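You operate a simulated robot arm through the tools that you are given. There is no shell and no other tool. Be economical: measure what you need, move in short steps, check, and stop when the job is done.

The job below is to be done with a simulated two-armed robot. You get a single attempt, and the scene is never put back.

Task
Unpack the wash bag: white bottle on the shelf above, blue bottle on the cabinet top; then zip it shut.
Fine: the shelf over the laundry cabinet; hold the bag steady with the other hand for each bottle and for the zip. Set down upright: what you pick out.

The check looks at the end state, three seconds after you hand in, the way a careful person would. Anything else that was tipped, shoved, dropped, spilled or broken makes it a failure.

Robot
Two 7-joint arms with two-finger parallel grippers on one trunk, on a base that drives. Base frame: it is fixed to the floor where the robot stands at the start and does not move with it; the origin is under the middle of the robot, x ahead of it, y to its left, z up. Readings come in m, rad, newtons and seconds.
The left shoulder is at the start at [0.06, 0.143, 0.926], the right one opposite. With the tool pointing down near the work surface each hand reaches from about 0.32 to 0.74 m from the robot's upright axis, wherever it stands, measured 20 degrees to its own side. Places, roughly: flap of the green wash bag [0.6, 0.1, 1]; shelf over the laundry cabinet [0.7, 0.2, 1.2]; top of the laundry cabinet [0.6, 0.3, 0.8]; wash bag (26x12x14 cm) [0.5, 0.1, 0.8]; zip of the green wash bag [0.5, 0.2, 0.9]. Payload 1.57 kg a hand.
Tool frame (each hand has its own): the origin (TCP) lies between the finger pads and is the grasp point; the fingertips stand 0.03 m ahead of it; z points along the fingers, y is the line along which they close. The gripper opens to 0.11 m. The fingers are 0.024 m wide and 0.012 m thick; the gripper's body (0.048 by 0.112 m) begins 0.078 m behind the TCP.
Orientation is that of the tool frame in the base frame, as a unit quaternion [x, y, z, w]. With the fingers straight down and closing along the base's y, the tool's x points along the base's -x, its y along +y and its z along -z.

Tools
- The arms move only by the tool drive_tool. It takes "left_steps", "right_steps" or both (then of equal length, played together; a hand with none holds still); each is text: rows parted by semicolons, each of 7 numbers parted by spaces: the turn, a rotation vector about the base's x, y, z in rad, then the shift along the base's x, y, z in m, then the gripper command, from -1 (shut) to 1 (fully open), values between in proportion. In form: wx wy wz dx dy dz gripper; .... A call has 1 to 20 rows; each row is the pose to reach, as a shift and turn from the pose commanded when the call began. Rows are played at 5 a second. More than 0.05 m and 0.15 rad between two rows, or a gripper value outside its range, and nothing of the call is played. Where a pose cannot be reached the arm comes as near as it can. A force on the tool above 40 N (or 10 N above the force at the start of the call, whichever is more), or a blocked arm, ends the call early, and 0.2 s more pass. Each finger travels about 0.045 m/s and halts on what it meets, pressing with about 32 N; the grip force reading is that of the motor and also rises with nothing between the fingers. The clock runs only during rows and for 0.2 s after the last one: add rows that repeat a pose to give the fingers time. The reply holds the time, the measured pose of the TCP, the force on the tool along the base axes, the opening and the grip force, in the units named above and with some noise, with the torque about the TCP (base axes, N m) and any sound that the robot's microphone picked up, and new pictures: "show" is both (left out), scene, wrist or none (wrist: the cameras of the hands that moved).
- Cameras (640 x 400 px; columns grow to the right, rows downward): "scene" is now at [0.0431, 0.0278, 1.5393]; the picture's right is [0.37, -0.93, 0.00], its down [-0.68, -0.27, -0.68] and it looks along [0.64, 0.25, -0.73] (base axes); focal length 249 px, centre (320, 200). "left" rides on the left gripper at [0.07, -0.016, -0.141] in its tool frame; the picture's right is [0.23, 0.97, 0.00], its down [-0.86, 0.20, -0.48] and it looks along [-0.47, 0.11, 0.88] (tool axes); focal length 222 px, centre (320, 200). "right" rides on the right gripper at [0.07, 0.016, -0.141] in its tool frame; the picture's right is [-0.23, 0.97, 0.00], its down [-0.86, -0.20, -0.48] and it looks along [-0.47, -0.11, 0.88] (tool axes); focal length 222 px, centre (320, 200). There is no depth. A picture from a camera that has moved, and an enlarged one, comes with that camera's place and axes in the base frame and with its lens.
- move_column(by): slides the trunk up (or, below 0, down) by that many m; the arms and the scene camera ride with it, the base frame stays. It gives what a move gives, with no picture.
- base_move(legs): drives the robot by 1 to 6 legs, each [ahead, left, turn to the left] in m, m and rad, along the robot's own axes; the way and the turn of a leg run together, so that a leg with both is an arc; at most 1.5 m and 3.142 rad a leg. The arms and the cameras ride along, it lands a little off, and it stops where it bumps. It gives what a move gives, and a new picture of the scene camera.
- aim_head(pan, tilt): turns the head with the scene camera to pan (to the left, within 1.501 rad either way) and tilt (down, from -0.506 to 1.204), counted from straight ahead of the robot. It gives what a move gives, and a new picture of the scene camera.
- zoom(camera, box): a new picture of the part [left, top, right, bottom] of that camera's present view, enlarged. It takes no simulated time.
- sign_off(): hands the job in; it is judged then, once.

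Go step by step. Nothing tells you exact positions but the pictures and the camera data: compare them with the known pose of the tool, close in by small moves and look again before you grip or let go. The budget is 120 turns and 260 pictures, counting those below and the enlarged ones. Unless the task says otherwise, let go and move clear before handing in, and close with one line.

The tools are called after ">>>" as a command line: name --argument value ..., lists and objects as JSON in quotes. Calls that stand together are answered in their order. drive_tool: Moves the arms, as the interface text tells. Its arguments: {"type":"object","properties":{"left_steps":{"type":"string"},"right_steps":{"type":"string"},"show":{"type":"string","enum":["both","scene","wrist","none"]}},"required":[]} The other tools are called the same way: move_column (by) slides the trunk up or down; base_move (legs) drives the base; aim_head (pan, tilt) turns the head that bears the scene camera; zoom (camera, box) takes an enlarged picture of a part of a camera's view; sign_off () hands the job in.

At the start:

```text
time_s: 0.0
left_position: [0.452, 0.334, 1.0004]
left_ee_rot: [0.0, 1.0, 0.0, 0.0]
left_contact_force: [-1.3, 0.3, -0.2]
left_ft_torque: [0.01, 0.02, 0.01]
left_width: 0.1098
left_grip_force: 0.1
right_position: [0.4554, -0.0743, 1.0001]
right_ee_rot: [0.0, 1.0, 0.0, 0.0]
right_contact_force: [-0.5, 0.0, 0.1]
right_ft_torque: [0.02, 0.0, 0.02]
right_width: 0.1099
right_grip_force: 0.0
trunk travel left (down, up): [-0.525, 0.065]
robot x, y, heading: [0.0019, 0.0025, -0.0]
head pan, tilt: [0.375, 0.819]
```

scene: 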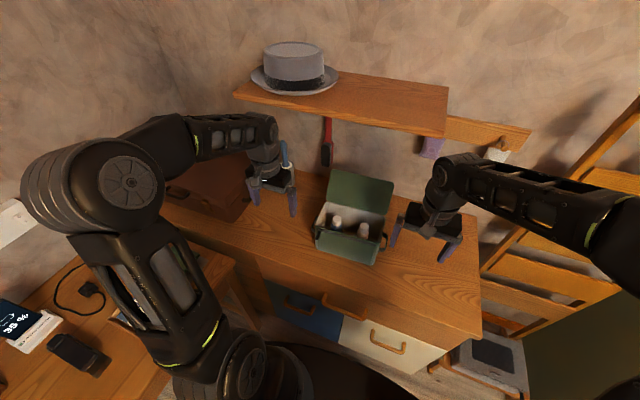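
right: 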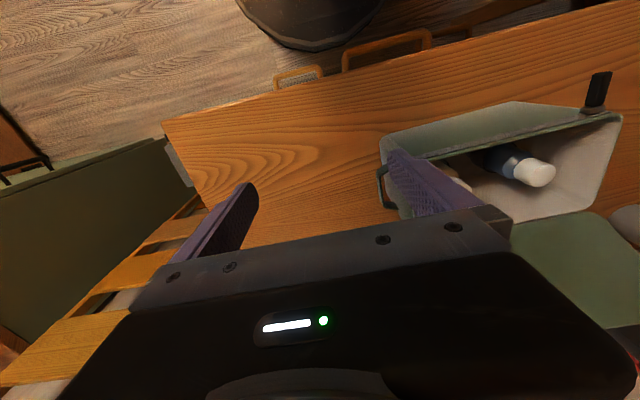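
left: 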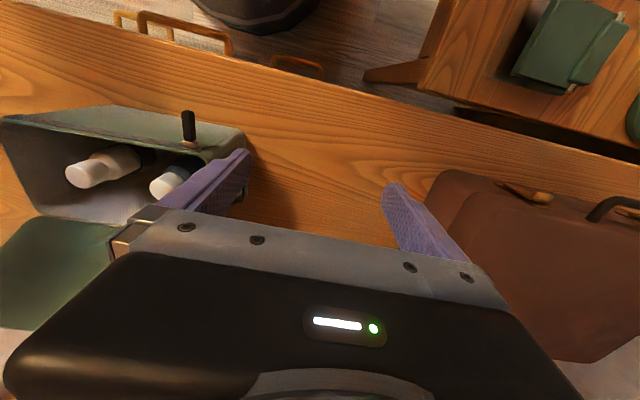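

I see the open green bag on the cabinet with two bottles in it, its lid standing open at the back, and the shelf above with a hat. I'll enlarge the views to tell the bottles and the zip apart.

>>> zoom --camera "scene" --box '[290, 150, 420, 280]'

>>> zoom --camera "left" --box '[0, 80, 260, 340]'

>>> zoom --camera "right" --box '[360, 60, 640, 260]'

>>> zoom --camera "scene" --box '[220, 30, 540, 230]'

```text
3.08 times, centred on (355, 215) of scene
camera zoom: at [0.0431, 0.0278, 1.5393], right [0.37, -0.93, 0.0], down [-0.68, -0.27, -0.68], along [0.64, 0.25, -0.73], focal length 766 px, centre (212, 154)
```

zoom: 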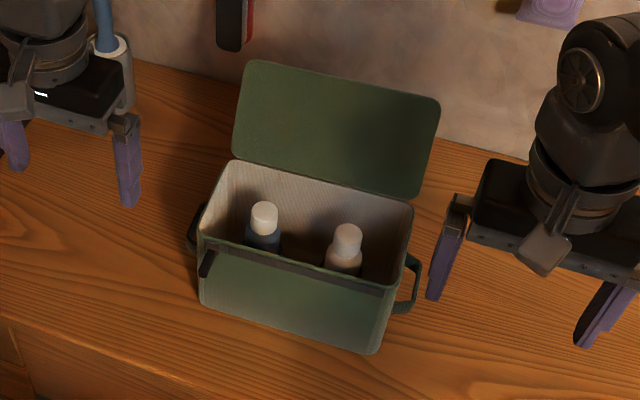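

```text
1.54 times, centred on (130, 210) of left
camera zoom: at [0.3828, 0.3183, 1.1415], right [-0.23, 0.97, 0.0], down [0.86, 0.2, 0.48], along [0.47, 0.11, -0.88], focal length 342 px, centre (612, 185)
```

zoom: 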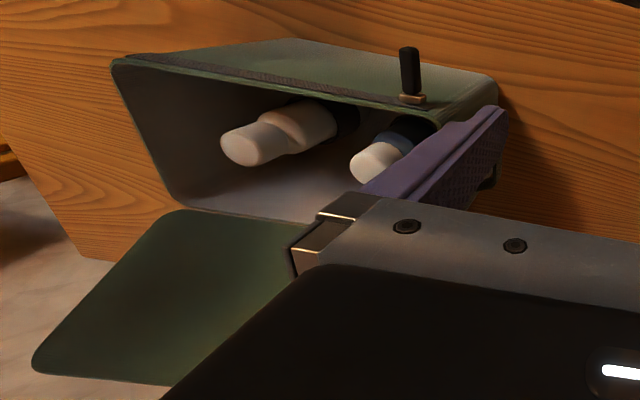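

```text
2.00 times, centred on (500, 160) of right
camera zoom: at [0.385, -0.0592, 1.1412], right [0.23, 0.97, 0.0], down [0.86, -0.2, 0.48], along [0.47, -0.11, -0.88], focal length 444 px, centre (-40, 280)
```

zoom: 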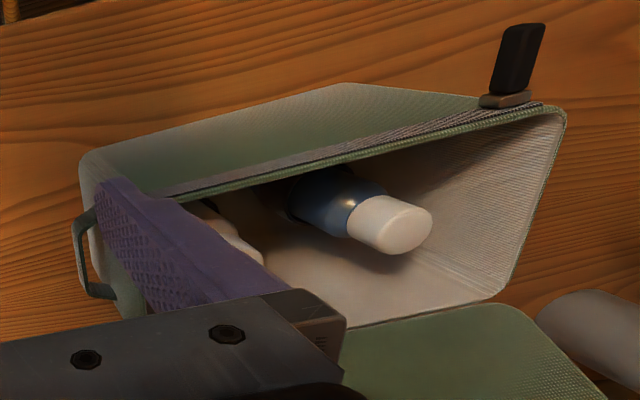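

```text
2.00 times, centred on (380, 130) of scene
camera zoom: at [0.0431, 0.0278, 1.5393], right [0.37, -0.93, 0.0], down [-0.68, -0.27, -0.68], along [0.64, 0.25, -0.73], focal length 498 px, centre (200, 340)
```

zoom: 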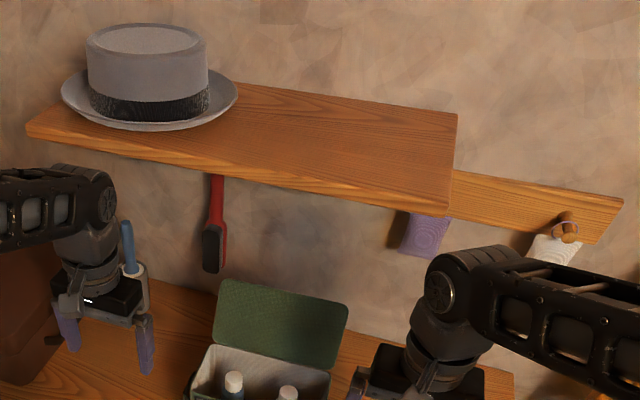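

The blue bottle is at about (0.545, 0.164) and the white one at about (0.548, 0.072), with cap tops near z 0.90. The bag's rim is at about 0.90, with a handle on each end. I'll tilt the right hand to come at the right-hand handle from the side, and look.

>>> drive_tool --right_steps "0.13 0 0 0.01 -0.02 0 -0.1; 0.26 0 0 0.02 -0.05 0 -0.1; 0.39 0 0 0.03 -0.08 0 -0.1; 0.52 0 0 0.045 -0.1 -0.01 -0.1; 0.65 0 0 0.06 -0.1 -0.02 -0.1; 0.78 0 0 0.07 -0.1 -0.03 -0.1; 0.91 0 0 0.085 -0.1 -0.04 -0.1; 1.05 0 0 0.085 -0.1 -0.05 -0.1"

```text
time_s: 1.8
left_position: [0.4517, 0.3336, 1.0004]
left_ee_rot: [0.0, 1.0, 0.0, 0.0]
left_contact_force: [0.2, -0.4, 0.5]
left_ft_torque: [0.02, 0.02, -0.01]
left_width: 0.11
left_grip_force: 0.0
right_position: [0.5411, -0.1748, 0.9507]
right_ee_rot: [0.0, 0.864, 0.503, 0.001]
right_contact_force: [-0.4, -0.1, -0.6]
right_ft_torque: [0.0, 0.01, -0.01]
right_width: 0.0498
right_grip_force: 0.1
trunk travel left (down, up): [-0.525, 0.065]
robot x, y, heading: [0.0004, 0.0, -0.005]
head pan, tilt: [0.375, 0.819]
camera scene: at [0.0434, 0.0271, 1.5393], right [0.37, -0.93, 0.0], down [-0.68, -0.27, -0.68], along [0.64, 0.25, -0.73], focal length 249 px, centre (320, 200)
camera right: at [0.4703, -0.2904, 1.0353], right [0.23, 0.48, 0.85], down [0.86, -0.51, 0.06], along [0.47, 0.71, -0.53], focal length 222 px, centre (320, 200)
```

scene: 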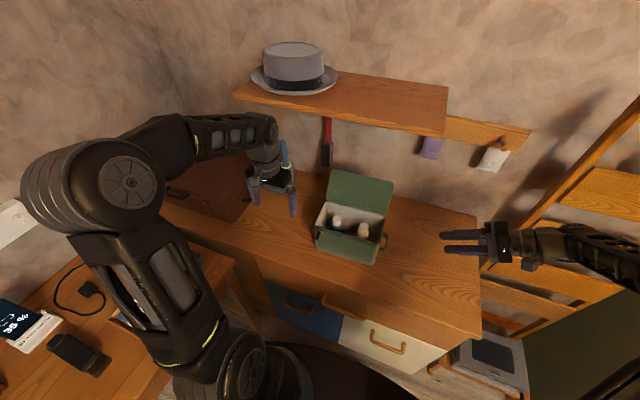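
right: 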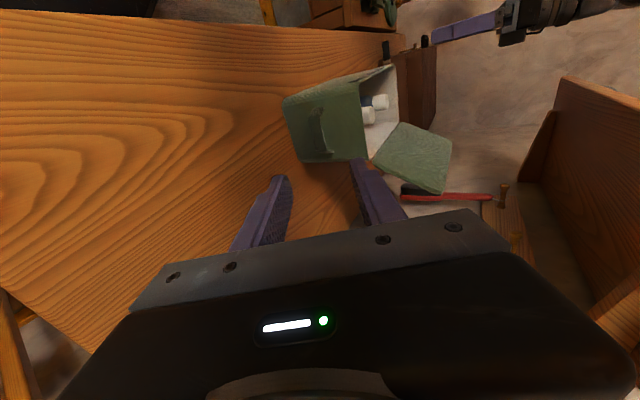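

>>> zoom --camera "right" --box '[270, 50, 470, 200]'

>>> zoom --camera "scene" --box '[300, 160, 400, 270]'

```text
2.67 times, centred on (370, 125) of right
camera zoom: at [0.4703, -0.2904, 1.0353], right [0.23, 0.48, 0.85], down [0.86, -0.51, 0.06], along [0.47, 0.71, -0.53], focal length 592 px, centre (187, 400)
```

zoom: 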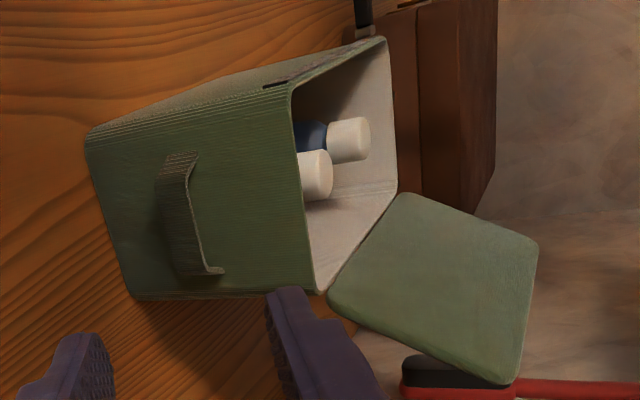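

```text
3.64 times, centred on (350, 215) of scene
camera zoom: at [0.0434, 0.0271, 1.5393], right [0.37, -0.93, 0.0], down [-0.68, -0.27, -0.68], along [0.64, 0.25, -0.73], focal length 906 px, centre (211, 146)
```

zoom: 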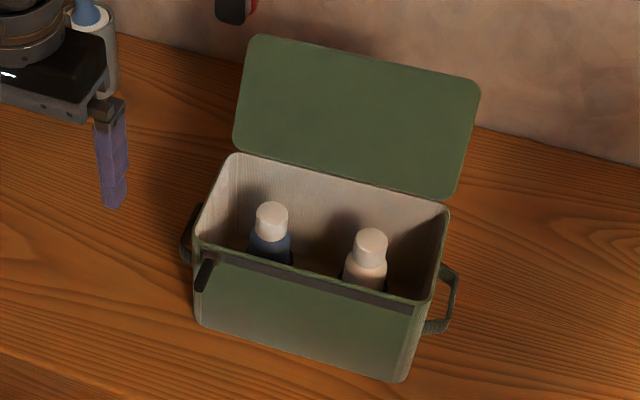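

The right handle is a level strap at about (0.537, -0.006, 0.848), standing about 2.5 cm off the bag's end. I'll turn the hand closer to level and stop just short of it.

>>> drive_tool --right_steps "0.08 0 0 0 0.015 -0.025 0.0; 0.16 0 0 -0.002 0.035 -0.05 0.0; 0.25 0 0 -0.004 0.055 -0.077 0.0; 0.25 0 0 -0.004 0.085 -0.077 0.0; 0.25 0 0 -0.004 0.105 -0.082 0.0"

>>> zoom --camera "scene" --box '[330, 180, 450, 280]'

```text
time_s: 3.0
left_position: [0.4519, 0.3338, 0.9993]
left_ee_rot: [0.0, 1.0, 0.0, 0.001]
left_contact_force: [0.0, 0.6, 1.4]
left_ft_torque: [-0.01, -0.03, 0.01]
left_width: 0.1099
left_grip_force: 0.0
right_position: [0.5363, -0.0694, 0.8684]
right_ee_rot: [0.001, 0.796, 0.605, 0.0]
right_contact_force: [0.2, -0.7, -0.2]
right_ft_torque: [0.01, 0.0, 0.03]
right_width: 0.0549
right_grip_force: 0.0
trunk travel left (down, up): [-0.525, 0.065]
robot x, y, heading: [0.0025, 0.0, 0.002]
head pan, tilt: [0.375, 0.819]
camera scene: at [0.0434, 0.0277, 1.5393], right [0.37, -0.93, 0.0], down [-0.68, -0.27, -0.68], along [0.64, 0.25, -0.73], focal length 249 px, centre (320, 200)
camera right: at [0.4667, -0.2013, 0.9211], right [0.23, 0.26, 0.94], down [0.85, -0.52, -0.06], along [0.47, 0.82, -0.34], focal length 222 px, centre (320, 200)
```

scene: 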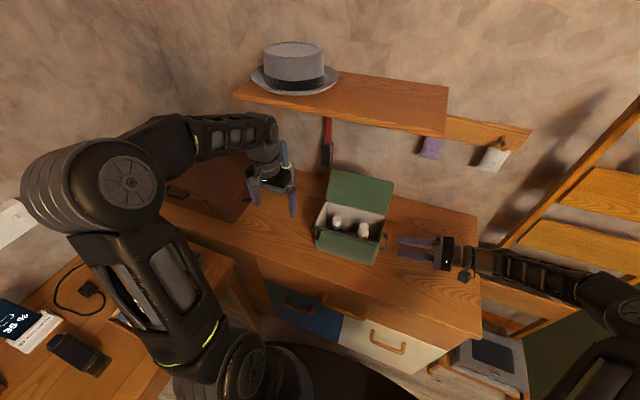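
right: 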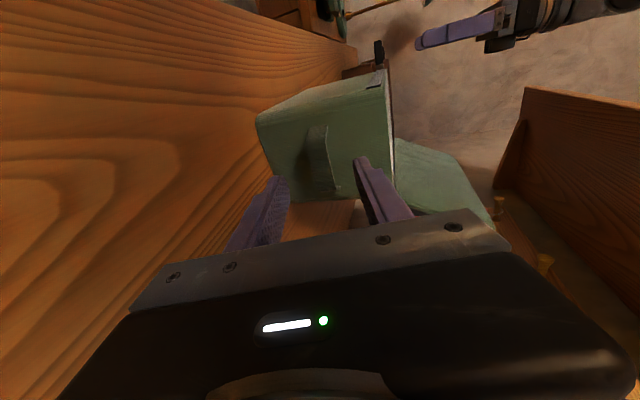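

```text
4.00 times, centred on (390, 230) of scene
camera zoom: at [0.0434, 0.0277, 1.5393], right [0.37, -0.93, 0.0], down [-0.68, -0.27, -0.68], along [0.64, 0.25, -0.73], focal length 996 px, centre (40, 80)
```

zoom: 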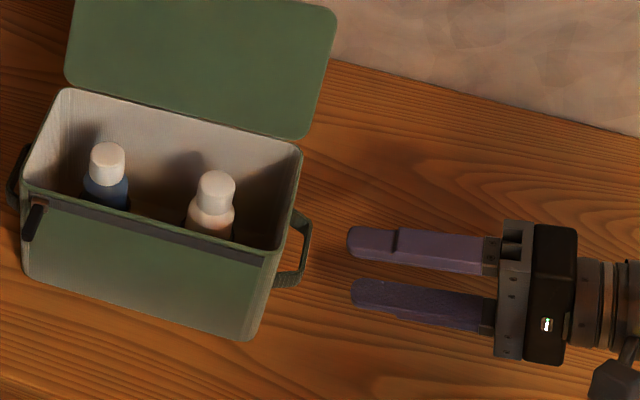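

The strap lies in line with the open fingers, at about z 0.85. I'll advance 5 cm over it, then close.

>>> drive_tool --right_steps "0 0 0 0 0.025 -0.01 0.0; 0 0 0 0 0.05 -0.016 0.0; 0 0 0 0 0.05 -0.016 0.0"

>>> zoom --camera "right" --box '[220, 60, 460, 240]'

>>> zoom --camera "scene" --box '[330, 180, 450, 280]'

```text
time_s: 3.8
left_position: [0.452, 0.3347, 0.9998]
left_ee_rot: [0.0, 1.0, 0.0, 0.0]
left_contact_force: [0.2, 0.6, -0.1]
left_ft_torque: [0.0, 0.0, -0.02]
left_width: 0.1097
left_grip_force: 0.0
right_position: [0.5364, -0.019, 0.8516]
right_ee_rot: [0.0, 0.796, 0.605, 0.001]
right_contact_force: [1.1, -1.6, 0.6]
right_ft_torque: [0.14, 0.04, -0.01]
right_width: 0.0559
right_grip_force: 0.7
trunk travel left (down, up): [-0.525, 0.065]
robot x, y, heading: [0.0003, 0.0006, -0.003]
head pan, tilt: [0.375, 0.819]
camera scene: at [0.0431, 0.0275, 1.5393], right [0.37, -0.93, 0.0], down [-0.68, -0.27, -0.68], along [0.64, 0.25, -0.73], focal length 249 px, centre (320, 200)
camera right: at [0.4662, -0.1515, 0.9057], right [0.23, 0.26, 0.94], down [0.85, -0.51, -0.06], along [0.47, 0.82, -0.34], focal length 222 px, centre (320, 200)
```

scene: 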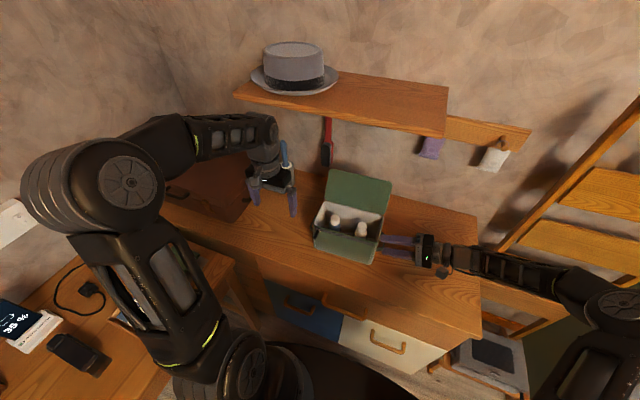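
right: 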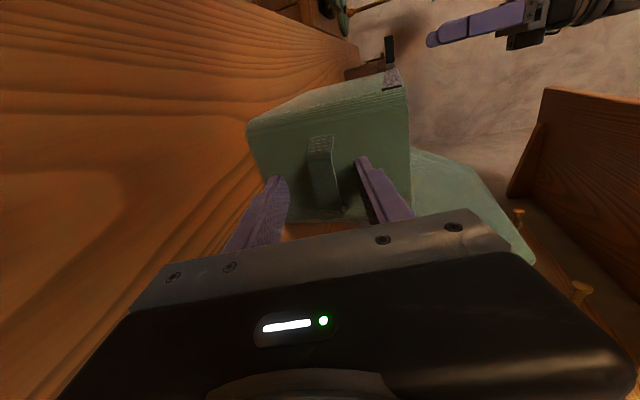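

```text
2.22 times, centred on (340, 150) of right
camera zoom: at [0.4662, -0.1515, 0.9057], right [0.23, 0.26, 0.94], down [0.85, -0.51, -0.06], along [0.47, 0.82, -0.34], focal length 494 px, centre (276, 311)
```

zoom: 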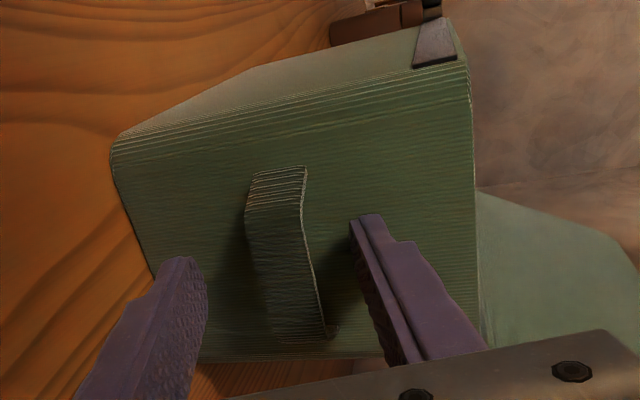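

```text
4.00 times, centred on (390, 230) of scene
camera zoom: at [0.0431, 0.0275, 1.5393], right [0.37, -0.93, 0.0], down [-0.68, -0.27, -0.68], along [0.64, 0.25, -0.73], focal length 996 px, centre (40, 80)
```

zoom: 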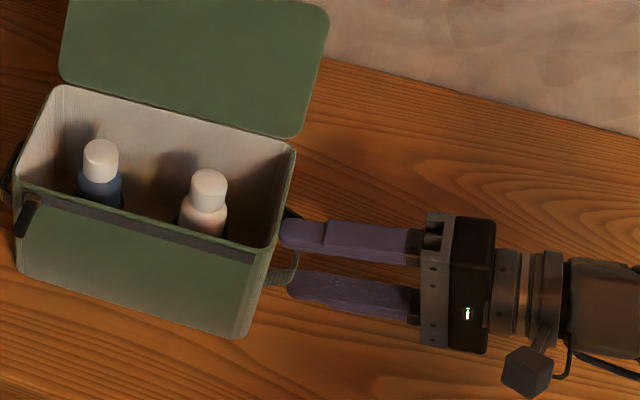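

The fingers straddle the strap and a tip has just touched the bag's wall. I'll back off 4 mm and close on the strap.

>>> drive_tool --right_steps "0 0 0 0 -0.004 0.001 0.0; 0 0 0 0 -0.004 0.001 -0.5; 0 0 0 0 -0.004 0.001 -1; 0 0 0 0 -0.004 0.001 -1; 0 0 0 0 -0.004 0.001 -1"

>>> zoom --camera "right" --box '[220, 60, 460, 240]'

>>> zoom --camera "scene" --box '[300, 160, 440, 280]'

```text
time_s: 5.0
left_position: [0.4504, 0.3345, 0.9997]
left_ee_rot: [0.0, 1.0, 0.0, 0.001]
left_contact_force: [-0.1, -0.8, 0.3]
left_ft_torque: [-0.01, 0.01, -0.01]
left_width: 0.1099
left_grip_force: 0.1
right_position: [0.5347, -0.0238, 0.8572]
right_ee_rot: [-0.001, 0.795, 0.607, 0.0]
right_contact_force: [2.3, 0.9, 20.0]
right_ft_torque: [0.64, -0.68, -0.02]
right_width: 0.0195
right_grip_force: 29.7
trunk travel left (down, up): [-0.525, 0.065]
robot x, y, heading: [0.0013, 0.0039, 0.001]
head pan, tilt: [0.375, 0.819]
camera scene: at [0.0416, 0.0279, 1.5396], right [0.37, -0.93, 0.0], down [-0.68, -0.27, -0.68], along [0.64, 0.25, -0.73], focal length 249 px, centre (320, 200)
camera right: at [0.4656, -0.1552, 0.9089], right [0.22, 0.26, 0.94], down [0.86, -0.51, -0.06], along [0.47, 0.82, -0.33], focal length 222 px, centre (320, 200)
```

scene: 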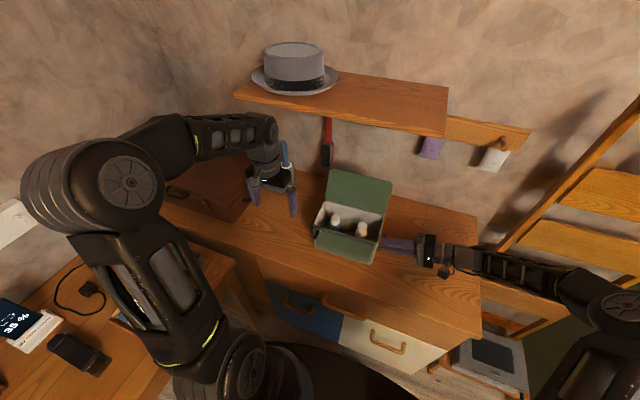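
right: 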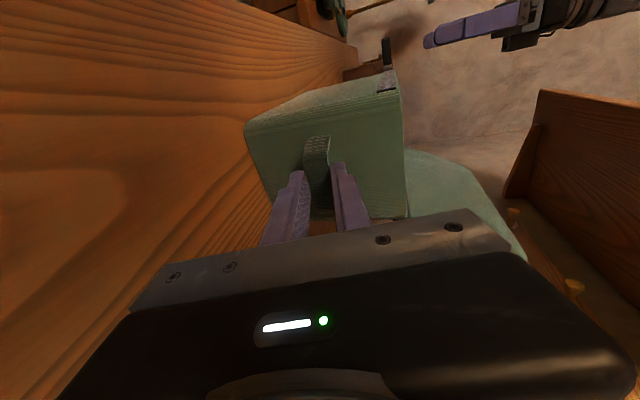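

```text
2.22 times, centred on (340, 150) of right
camera zoom: at [0.4656, -0.1552, 0.9089], right [0.22, 0.26, 0.94], down [0.86, -0.51, -0.06], along [0.47, 0.82, -0.33], focal length 494 px, centre (276, 311)
```

zoom: 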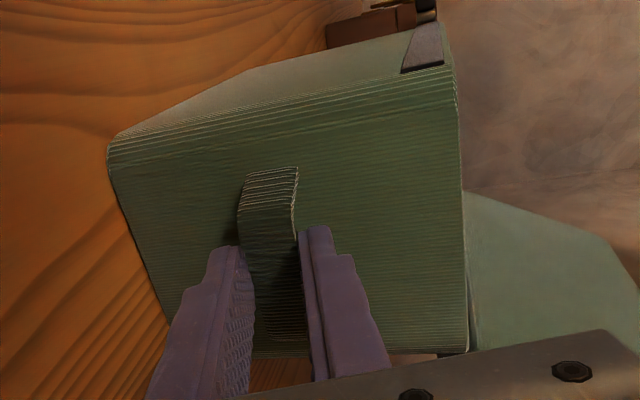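

```text
3.33 times, centred on (370, 220) of scene
camera zoom: at [0.0416, 0.0279, 1.5396], right [0.37, -0.93, 0.0], down [-0.68, -0.27, -0.68], along [0.64, 0.25, -0.73], focal length 830 px, centre (153, 133)
```

zoom: 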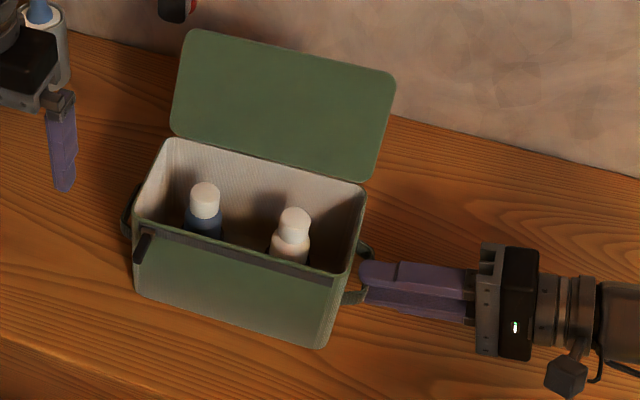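

The strap is gripped (19.5 mm wide), but the tool carries 20 N upward, as the strap sits a few mm higher than my command. I'll raise the command 4 mm to relieve it.

>>> drive_tool --right_steps "0 0 0 -0.001 0 0.004 -1; 0 0 0 -0.001 0 0.004 -1" --show "none"

```text
time_s: 5.6
left_position: [0.4526, 0.3355, 1.0007]
left_ee_rot: [0.0, 1.0, 0.0, 0.001]
left_contact_force: [0.4, -0.2, 0.4]
left_ft_torque: [-0.01, -0.06, 0.0]
left_width: 0.11
left_grip_force: 0.1
right_position: [0.5353, -0.0239, 0.8558]
right_ee_rot: [0.001, 0.797, 0.605, 0.0]
right_contact_force: [4.0, 3.0, 8.7]
right_ft_torque: [0.27, -0.82, -0.11]
right_width: 0.0196
right_grip_force: 32.1
trunk travel left (down, up): [-0.525, 0.065]
robot x, y, heading: [0.0028, -0.0021, -0.001]
head pan, tilt: [0.375, 0.819]
```

The bag is held, with little load. Now I'll bring the left hand over the white bottle, at about (0.549, 0.079).

>>> drive_tool --left_steps "0 0 0 0.015 -0.035 0.03 0.27; 0 0 0 0.03 -0.07 0.04 0.27; 0 0 0 0.045 -0.11 0.04 0.27; 0 0 0 0.06 -0.15 0.04 0.27; 0 0 0 0.075 -0.19 0.04 0.27; 0 0 0 0.09 -0.225 0.03 0.27; 0 0 0 0.097 -0.256 0.02 0.27; 0 0 0 0.097 -0.256 0.0 0.27"

>>> zoom --camera "left" --box '[200, 50, 480, 250]'

>>> zoom --camera "scene" --box '[300, 160, 440, 280]'

```text
time_s: 7.4
left_position: [0.5502, 0.0776, 1.0001]
left_ee_rot: [0.0, 1.0, 0.0, 0.0]
left_contact_force: [0.6, 0.0, -0.6]
left_ft_torque: [0.07, -0.04, -0.03]
left_width: 0.07
left_grip_force: 0.1
right_position: [0.5354, -0.0231, 0.8572]
right_ee_rot: [0.0, 0.796, 0.605, -0.001]
right_contact_force: [1.6, 2.2, 3.8]
right_ft_torque: [0.03, -0.52, 0.09]
right_width: 0.0193
right_grip_force: 32.3
trunk travel left (down, up): [-0.525, 0.065]
robot x, y, heading: [0.0003, -0.0015, -0.001]
head pan, tilt: [0.375, 0.819]
camera scene: at [0.0429, 0.028, 1.5393], right [0.37, -0.93, 0.0], down [-0.68, -0.27, -0.68], along [0.64, 0.25, -0.73], focal length 249 px, centre (320, 200)
camera left: at [0.4809, 0.0624, 1.1421], right [-0.23, 0.97, 0.0], down [0.86, 0.2, 0.48], along [0.47, 0.11, -0.88], focal length 222 px, centre (320, 200)
```

scene: 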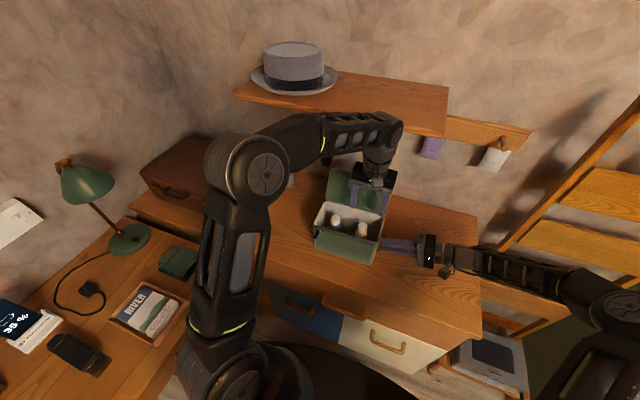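
left: 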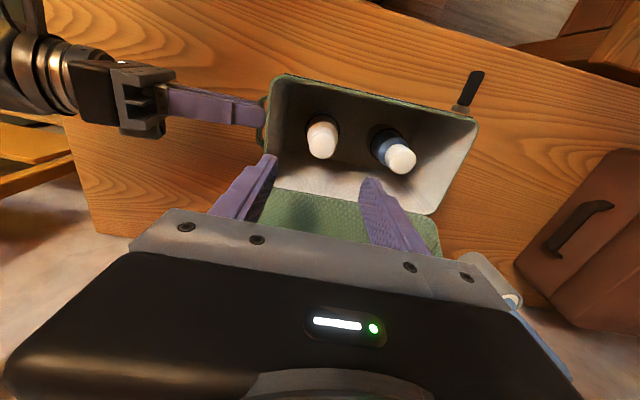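

```text
2.00 times, centred on (340, 150) of left
camera zoom: at [0.4809, 0.0624, 1.1421], right [-0.23, 0.97, 0.0], down [0.86, 0.2, 0.48], along [0.47, 0.11, -0.88], focal length 444 px, centre (280, 300)
```

zoom: 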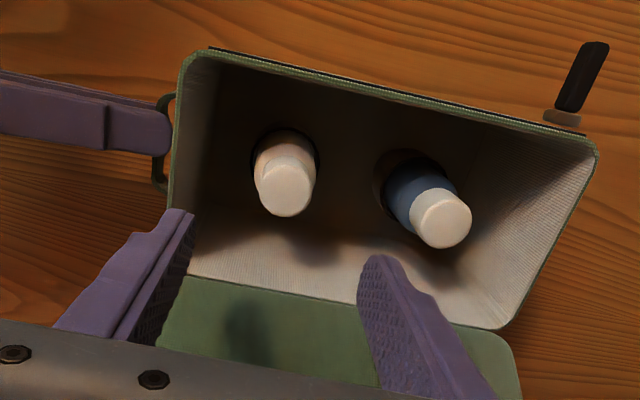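

```text
3.33 times, centred on (370, 220) of scene
camera zoom: at [0.0429, 0.028, 1.5393], right [0.37, -0.93, 0.0], down [-0.68, -0.27, -0.68], along [0.64, 0.25, -0.73], focal length 830 px, centre (153, 133)
```

zoom: 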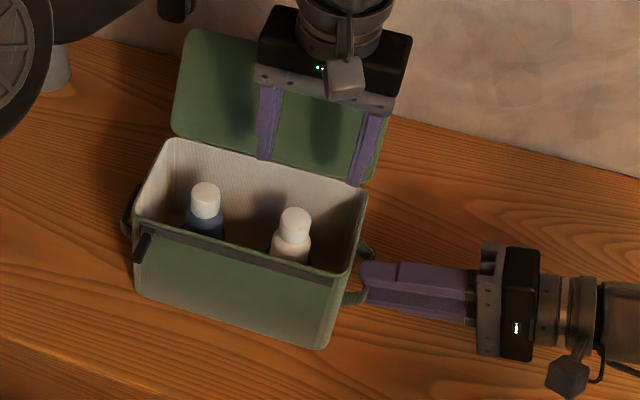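

The cap tops come out at about z 0.912, with the white one at (0.540, 0.079). I'll go down around its body, open 7 cm, and look before closing.

>>> drive_tool --left_steps "0 0 0 -0.010 0.001 -0.04 0.27; 0 0 0 -0.010 0.001 -0.075 0.27; 0 0 0 -0.010 0.001 -0.10 0.27; 0 0 0 -0.010 0.001 -0.115 0.27; 0 0 0 -0.010 0.001 -0.128 0.27"

>>> zoom --camera "left" --box '[200, 50, 480, 250]'

>>> zoom --camera "scene" --box '[300, 160, 440, 280]'

```text
time_s: 8.6
left_position: [0.5402, 0.0797, 0.8718]
left_ee_rot: [0.0, 1.0, 0.0, 0.001]
left_contact_force: [0.0, -0.2, 0.3]
left_ft_torque: [0.0, -0.02, -0.03]
left_width: 0.0697
left_grip_force: 0.1
right_position: [0.5356, -0.0239, 0.8573]
right_ee_rot: [0.0, 0.796, 0.606, 0.0]
right_contact_force: [1.4, 0.2, 3.0]
right_ft_torque: [0.19, -0.59, -0.07]
right_width: 0.0191
right_grip_force: 32.3
trunk travel left (down, up): [-0.525, 0.065]
robot x, y, heading: [-0.0019, -0.0012, 0.002]
head pan, tilt: [0.375, 0.819]
camera scene: at [0.0432, 0.0277, 1.5393], right [0.37, -0.93, 0.0], down [-0.68, -0.27, -0.68], along [0.64, 0.25, -0.73], focal length 249 px, centre (320, 200)
camera left: at [0.47, 0.0643, 1.0135], right [-0.23, 0.97, 0.0], down [0.86, 0.2, 0.48], along [0.47, 0.11, -0.88], focal length 222 px, centre (320, 200)
```

scene: 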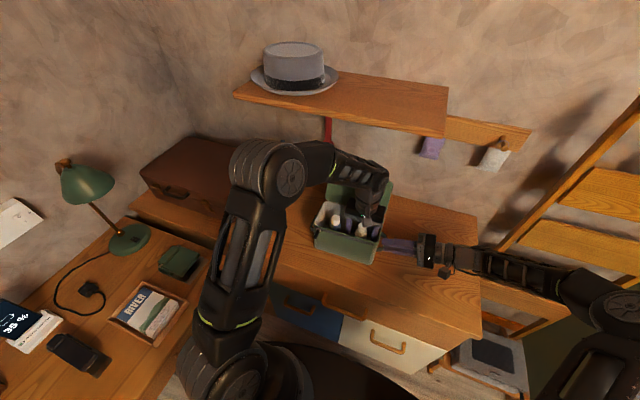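
left: 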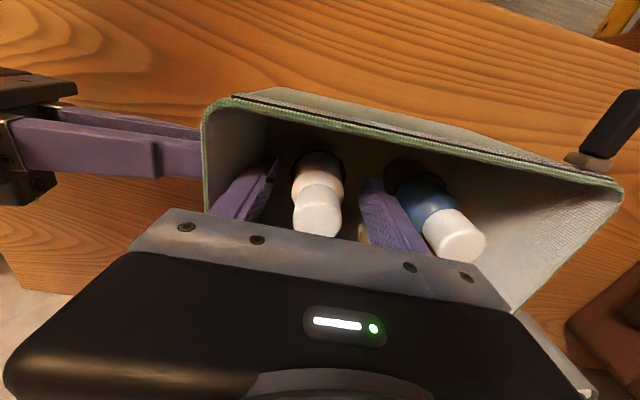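

```text
2.00 times, centred on (340, 150) of left
camera zoom: at [0.47, 0.0643, 1.0135], right [-0.23, 0.97, 0.0], down [0.86, 0.2, 0.48], along [0.47, 0.11, -0.88], focal length 444 px, centre (280, 300)
```

zoom: 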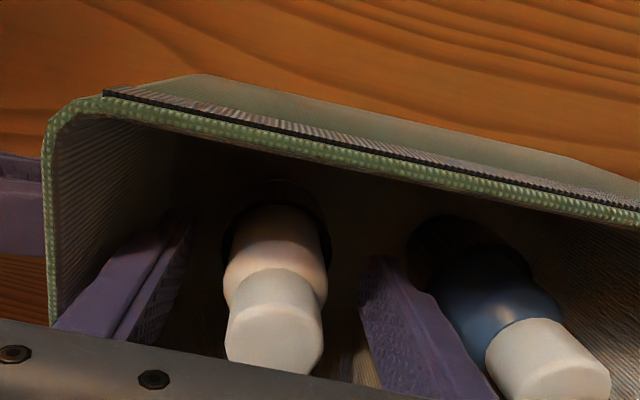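

```text
3.33 times, centred on (370, 220) of scene
camera zoom: at [0.0432, 0.0277, 1.5393], right [0.37, -0.93, 0.0], down [-0.68, -0.27, -0.68], along [0.64, 0.25, -0.73], focal length 830 px, centre (153, 133)
```

zoom: 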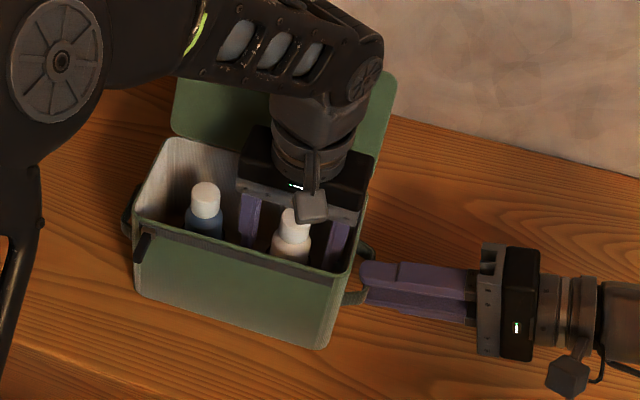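

The white bottle stands between the fingers, central within 3 mm. Closing.

>>> drive_tool --left_steps "0 0 0 -0.002 -0.001 0 0; 0 0 0 -0.002 -0.001 0 -1; 0 0 0 -0.002 -0.001 0 -1; 0 0 0 -0.002 -0.001 0 -1" --show "wrist"

```text
time_s: 9.6
left_position: [0.5376, 0.0798, 0.8722]
left_ee_rot: [0.0, 1.0, 0.0, 0.0]
left_contact_force: [-0.8, 0.4, 0.2]
left_ft_torque: [-0.02, 0.05, -0.03]
left_width: 0.0372
left_grip_force: 30.7
right_position: [0.5344, -0.0239, 0.857]
right_ee_rot: [0.0, 0.796, 0.605, 0.0]
right_contact_force: [3.2, 0.6, 3.1]
right_ft_torque: [0.07, -0.53, -0.02]
right_width: 0.0195
right_grip_force: 32.0
trunk travel left (down, up): [-0.525, 0.065]
robot x, y, heading: [-0.0018, 0.0003, -0.004]
head pan, tilt: [0.375, 0.819]
camera left: at [0.4675, 0.0631, 1.0139], right [-0.23, 0.97, 0.0], down [0.86, 0.2, 0.48], along [0.47, 0.11, -0.88], focal length 222 px, centre (320, 200)
```

left: 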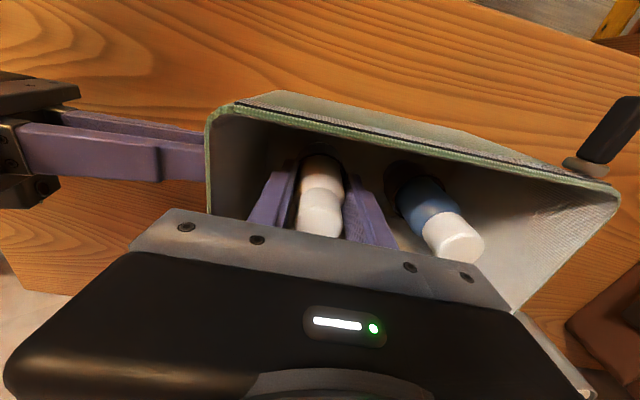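

Firm grip at 37 mm. I'll lift straight up out of the bag.

>>> drive_tool --left_steps "0 0 0 0 0 0.03 -1; 0 0 0 0 0 0.07 -1; 0 0 0 0 0 0.11 -1; 0 0 0 0 0 0.15 -1; 0 0 0 -0.02 0 0.19 -1; 0 0 0 -0.05 0 0.22 -1; 0 0 0 -0.08 0 0.25 -1"

>>> zoom --camera "scene" --box '[220, 30, 540, 270]'

```text
time_s: 11.2
left_position: [0.4726, 0.0797, 1.1085]
left_ee_rot: [-0.001, 1.0, -0.001, 0.0]
left_contact_force: [0.2, 0.3, -0.6]
left_ft_torque: [-0.01, 0.05, -0.03]
left_width: 0.0368
left_grip_force: 31.5
left hand out of reach, approached as far as the arm can: row 7
right_position: [0.5344, -0.0223, 0.8564]
right_ee_rot: [0.0, 0.796, 0.605, -0.001]
right_contact_force: [0.0, -1.0, 3.0]
right_ft_torque: [-0.02, -0.37, 0.06]
right_width: 0.0191
right_grip_force: 32.4
trunk travel left (down, up): [-0.525, 0.065]
robot x, y, heading: [0.0014, 0.0024, -0.001]
head pan, tilt: [0.375, 0.819]
camera scene: at [0.0435, 0.0278, 1.5392], right [0.37, -0.93, 0.0], down [-0.68, -0.27, -0.68], along [0.64, 0.25, -0.73], focal length 249 px, centre (320, 200)
camera left: at [0.4044, 0.0631, 1.2499], right [-0.23, 0.97, 0.0], down [0.85, 0.2, 0.48], along [0.47, 0.11, -0.88], focal length 222 px, centre (320, 200)
```

scene: 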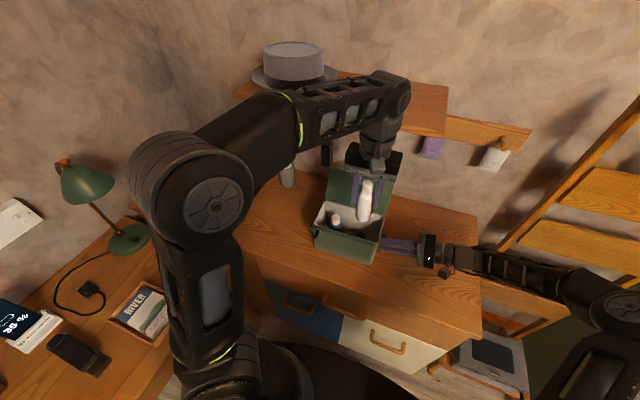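
left: 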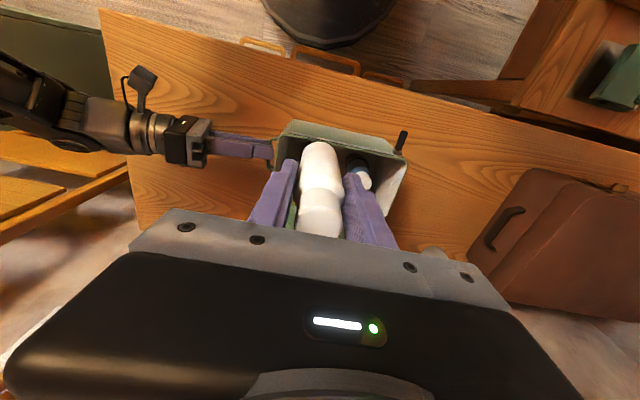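

```text
1.67 times, centred on (380, 150) of scene
camera zoom: at [0.0435, 0.0278, 1.5392], right [0.37, -0.93, 0.0], down [-0.68, -0.27, -0.68], along [0.64, 0.25, -0.73], focal length 415 px, centre (220, 283)
```

zoom: 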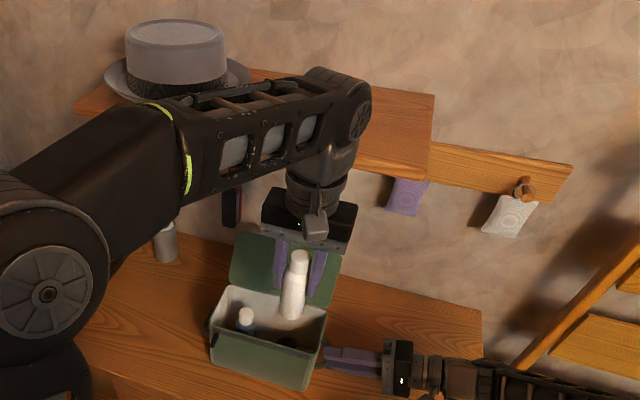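

The white bottle is out and hangs upright, but the arm reaches only to z 1.11 with the tool pointing down. The shelf will need a level grip, so I'll set the bottle down on the free cabinet top to the left of the bag and regrasp it from the front.

>>> drive_tool --left_steps "0 0 0 0.01 0.03 -0.03 -1; 0 0 0 0.02 0.07 -0.05 -1; 0 0 0 0.03 0.11 -0.05 -1; 0 0 0 0.035 0.15 -0.05 -1; 0 0 0 0.035 0.19 -0.05 -1; 0 0 0 0.035 0.225 -0.06 -1; 0 0 0 0.035 0.24 -0.09 -1; 0 0 0 0.035 0.24 -0.13 -1; 0 0 0 0.035 0.24 -0.17 -1; 0 0 0 0.035 0.24 -0.2 -1"

>>> zoom --camera "scene" --box '[220, 120, 420, 280]'

```text
time_s: 13.4
left_position: [0.506, 0.3188, 0.9076]
left_ee_rot: [0.001, 1.0, 0.0, 0.0]
left_contact_force: [0.5, -0.6, -2.3]
left_ft_torque: [-0.02, 0.02, -0.01]
left_width: 0.0372
left_grip_force: 31.8
right_position: [0.5362, -0.024, 0.8554]
right_ee_rot: [-0.001, 0.796, 0.605, -0.001]
right_contact_force: [1.4, -0.2, 1.1]
right_ft_torque: [0.18, -0.39, -0.21]
right_width: 0.019
right_grip_force: 32.5
trunk travel left (down, up): [-0.525, 0.065]
robot x, y, heading: [0.0014, -0.0034, -0.001]
head pan, tilt: [0.375, 0.819]
camera scene: at [0.0435, 0.0278, 1.5393], right [0.37, -0.93, 0.0], down [-0.68, -0.27, -0.68], along [0.64, 0.25, -0.73], focal length 249 px, centre (320, 200)
camera left: at [0.4369, 0.3016, 1.0486], right [-0.23, 0.97, 0.0], down [0.85, 0.2, 0.48], along [0.47, 0.11, -0.88], focal length 222 px, centre (320, 200)
```

scene: 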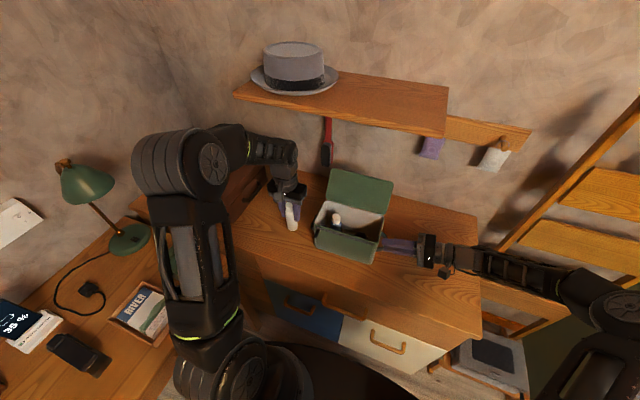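
left: 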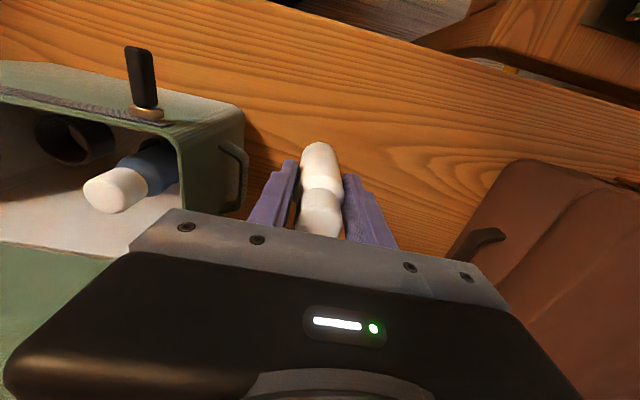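

```text
2.50 times, centred on (320, 200) of scene
camera zoom: at [0.0435, 0.0278, 1.5393], right [0.37, -0.93, 0.0], down [-0.68, -0.27, -0.68], along [0.64, 0.25, -0.73], focal length 623 px, centre (320, 200)
```

zoom: 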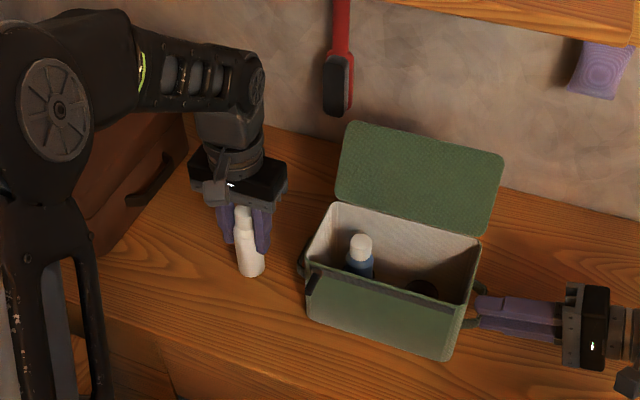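

The bottle is upright over free wood at (0.506, 0.319). I'll lower it in small steps until it touches.

>>> drive_tool --left_steps "0 0 0 0 0 -0.015 -1; 0 0 0 0 0 -0.025 -1; 0 0 0 0 0 -0.03 -1; 0 0 0 0 0 -0.033 -1; 0 0 0 0 0 -0.033 -1" --show "none"

>>> zoom --camera "scene" --box '[260, 160, 340, 240]'

```text
time_s: 14.6
left_position: [0.5072, 0.3183, 0.8729]
left_ee_rot: [0.0, 1.0, 0.001, 0.0]
left_contact_force: [-0.6, -0.8, -0.4]
left_ft_torque: [0.0, -0.03, -0.01]
left_width: 0.0371
left_grip_force: 32.4
right_position: [0.5351, -0.0244, 0.8563]
right_ee_rot: [0.0, 0.796, 0.605, 0.0]
right_contact_force: [1.8, -0.2, -0.2]
right_ft_torque: [-0.21, 0.27, -0.3]
right_width: 0.0188
right_grip_force: 31.2
trunk travel left (down, up): [-0.525, 0.065]
robot x, y, heading: [0.0, 0.0017, 0.003]
head pan, tilt: [0.375, 0.819]
```

```text
5.00 times, centred on (300, 200) of scene
camera zoom: at [0.0434, 0.0278, 1.5393], right [0.37, -0.93, 0.0], down [-0.68, -0.27, -0.68], along [0.64, 0.25, -0.73], focal length 1245 px, centre (420, 200)
```

zoom: 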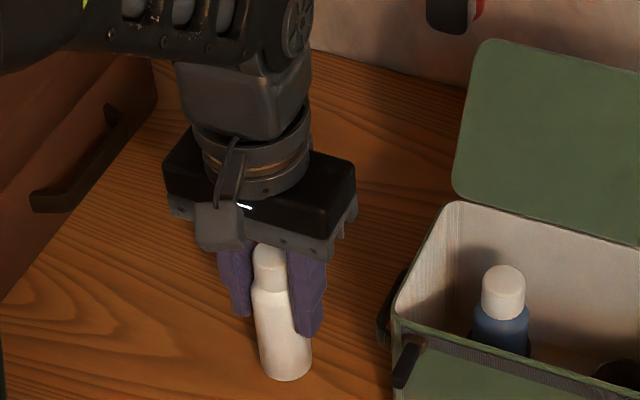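

>>> drive_tool --left_steps "0 0 0 0 0 -0.002 -1; 0 0 0 0 0 -0.004 -1; 0 0 0 0 0 -0.005 -1; 0 0 0 0 0 -0.005 -1" --show "none"

```text
time_s: 15.6
left_position: [0.5075, 0.3186, 0.868]
left_ee_rot: [0.0, 1.0, 0.0, 0.0]
left_contact_force: [-0.7, -0.7, -0.8]
left_ft_torque: [-0.01, 0.01, -0.02]
left_width: 0.0372
left_grip_force: 32.6
right_position: [0.5353, -0.024, 0.8565]
right_ee_rot: [0.0, 0.797, 0.604, 0.001]
right_contact_force: [-1.0, 0.2, -0.3]
right_ft_torque: [-0.11, -0.24, 0.22]
right_width: 0.0189
right_grip_force: 32.0
trunk travel left (down, up): [-0.525, 0.065]
robot x, y, heading: [-0.0028, -0.0018, 0.004]
head pan, tilt: [0.375, 0.819]
```

No contact yet, so I keep lowering it gently.

>>> drive_tool --left_steps "0 0 0 0 0 -0.002 -1; 0 0 0 0 0 -0.004 -1; 0 0 0 0 0 -0.004 -1" --show "none"

```text
time_s: 16.4
left_position: [0.5064, 0.317, 0.8665]
left_ee_rot: [0.0, 1.0, 0.002, 0.002]
left_contact_force: [-3.0, 1.2, 22.6]
left_ft_torque: [-0.31, -0.03, -0.1]
left_width: 0.037
left_grip_force: 32.5
right_position: [0.5345, -0.0232, 0.8582]
right_ee_rot: [-0.001, 0.796, 0.606, 0.001]
right_contact_force: [0.4, 0.5, -0.2]
right_ft_torque: [0.1, 0.41, 0.18]
right_width: 0.0189
right_grip_force: 32.1
trunk travel left (down, up): [-0.525, 0.065]
robot x, y, heading: [-0.0001, -0.0002, 0.003]
head pan, tilt: [0.375, 0.819]
```

It touches down with the TCP at 0.8665. I'll ease the load, open to 7 cm, and rise clear.

>>> drive_tool --left_steps "0 0 0 0 0 0.003 -1; 0 0 0 0 0 0.003 -0.2; 0 0 0 0 0 0.003 0.27; 0 0 0 0 0 0.003 0.27; 0 0 0 0 0 0.04 0.27; 0 0 0 0 0 0.08 0.27; 0 0 0 0 0 0.12 0.27"

>>> zoom --camera "scene" --box '[220, 120, 420, 280]'

```text
time_s: 18.0
left_position: [0.5082, 0.3169, 0.9837]
left_ee_rot: [0.0, 1.0, 0.0, 0.0]
left_contact_force: [0.2, 0.8, 0.3]
left_ft_torque: [0.01, -0.02, 0.01]
left_width: 0.0699
left_grip_force: 0.1
right_position: [0.5353, -0.0235, 0.8582]
right_ee_rot: [0.001, 0.796, 0.605, -0.001]
right_contact_force: [-0.6, -0.3, -0.8]
right_ft_torque: [0.07, 0.37, 0.11]
right_width: 0.0189
right_grip_force: 32.1
trunk travel left (down, up): [-0.525, 0.065]
robot x, y, heading: [0.0027, -0.0011, 0.002]
head pan, tilt: [0.375, 0.819]
camera scene: at [0.0429, 0.0277, 1.5392], right [0.37, -0.93, 0.0], down [-0.68, -0.27, -0.68], along [0.64, 0.25, -0.73], focal length 249 px, centre (320, 200)
camera left: at [0.4388, 0.3012, 1.1262], right [-0.23, 0.97, 0.0], down [0.86, 0.2, 0.48], along [0.47, 0.11, -0.88], focal length 222 px, centre (320, 200)
```

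scene: 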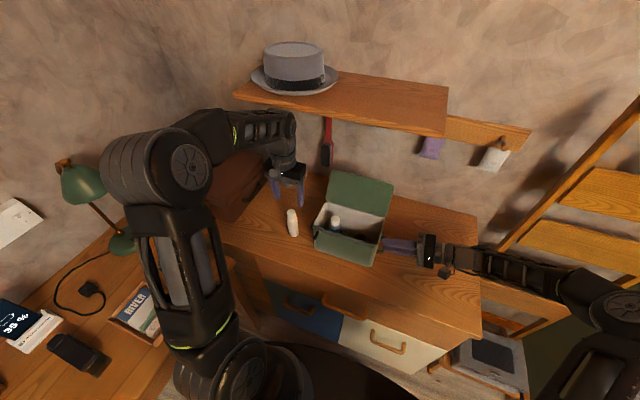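
left: 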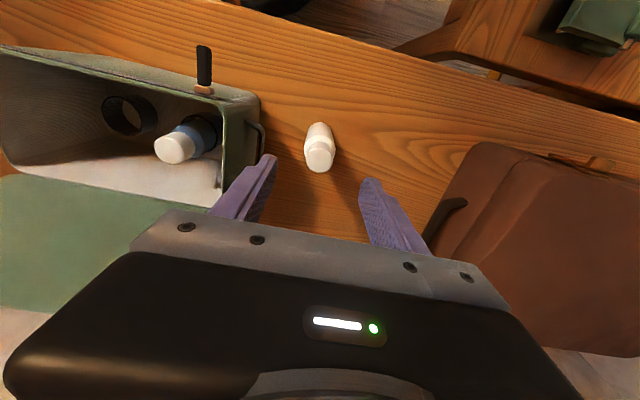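

```text
2.50 times, centred on (320, 200) of scene
camera zoom: at [0.0429, 0.0277, 1.5392], right [0.37, -0.93, 0.0], down [-0.68, -0.27, -0.68], along [0.64, 0.25, -0.73], focal length 623 px, centre (320, 200)
```

zoom: 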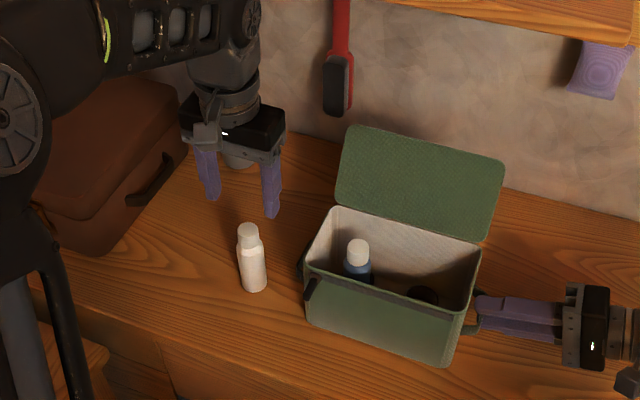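

The white bottle stands upright at (0.507, 0.317). I'll tilt the left hand above it until it points forward, 25 degrees below level, so it can carry the bottle to the shelf.

>>> drive_tool --left_steps "0 -0.126 0 0 0 0.01 0.27; 0 -0.252 0 0 0 0.02 0.27; 0 -0.378 0 0 0 0.02 0.27; 0 -0.504 0 0 0 0.02 0.27; 0 -0.63 0 0 0 0.02 0.27; 0 -0.756 0 0 0 0.02 0.27; 0 -0.882 0 0 0 0.02 0.27; 0 -1.008 0 0 0 0.01 0.27; 0 -1.134 0 0 0 0 0.27; 0 -1.134 0 0 0 0 0.27"

```text
time_s: 20.2
left_position: [0.507, 0.3181, 0.984]
left_ee_rot: [0.0, 0.844, 0.001, 0.537]
left_contact_force: [0.8, 0.5, -0.9]
left_ft_torque: [-0.01, 0.03, -0.02]
left_width: 0.0704
left_grip_force: 0.1
right_position: [0.5364, -0.0242, 0.8571]
right_ee_rot: [0.001, 0.796, 0.606, 0.0]
right_contact_force: [-0.3, -1.0, -0.4]
right_ft_torque: [-0.12, -0.24, 0.21]
right_width: 0.0192
right_grip_force: 31.8
trunk travel left (down, up): [-0.525, 0.065]
robot x, y, heading: [-0.0021, -0.0018, 0.0]
head pan, tilt: [0.375, 0.819]
camera scene: at [0.043, 0.0278, 1.5393], right [0.37, -0.93, 0.0], down [-0.68, -0.27, -0.68], along [0.64, 0.25, -0.73], focal length 249 px, centre (320, 200)
camera left: at [0.3499, 0.3014, 0.9814], right [-0.1, 0.97, -0.21], down [-0.07, 0.2, 0.98], along [0.99, 0.11, 0.05], focal length 222 px, centre (320, 200)
```

scene: 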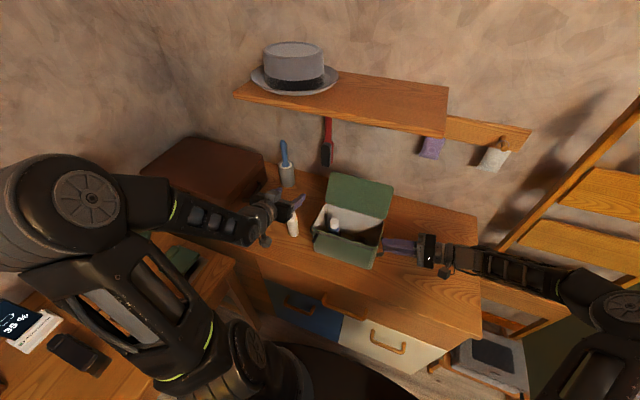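
left: 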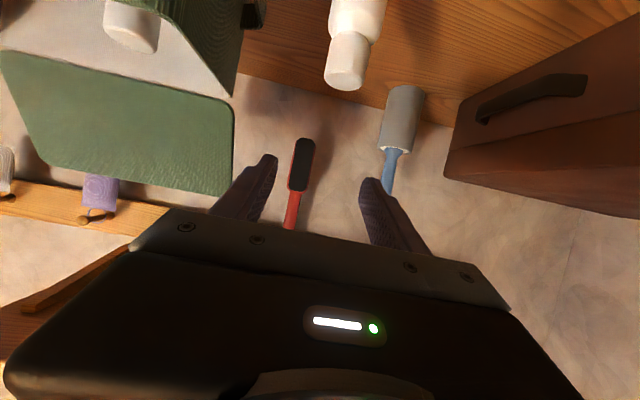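

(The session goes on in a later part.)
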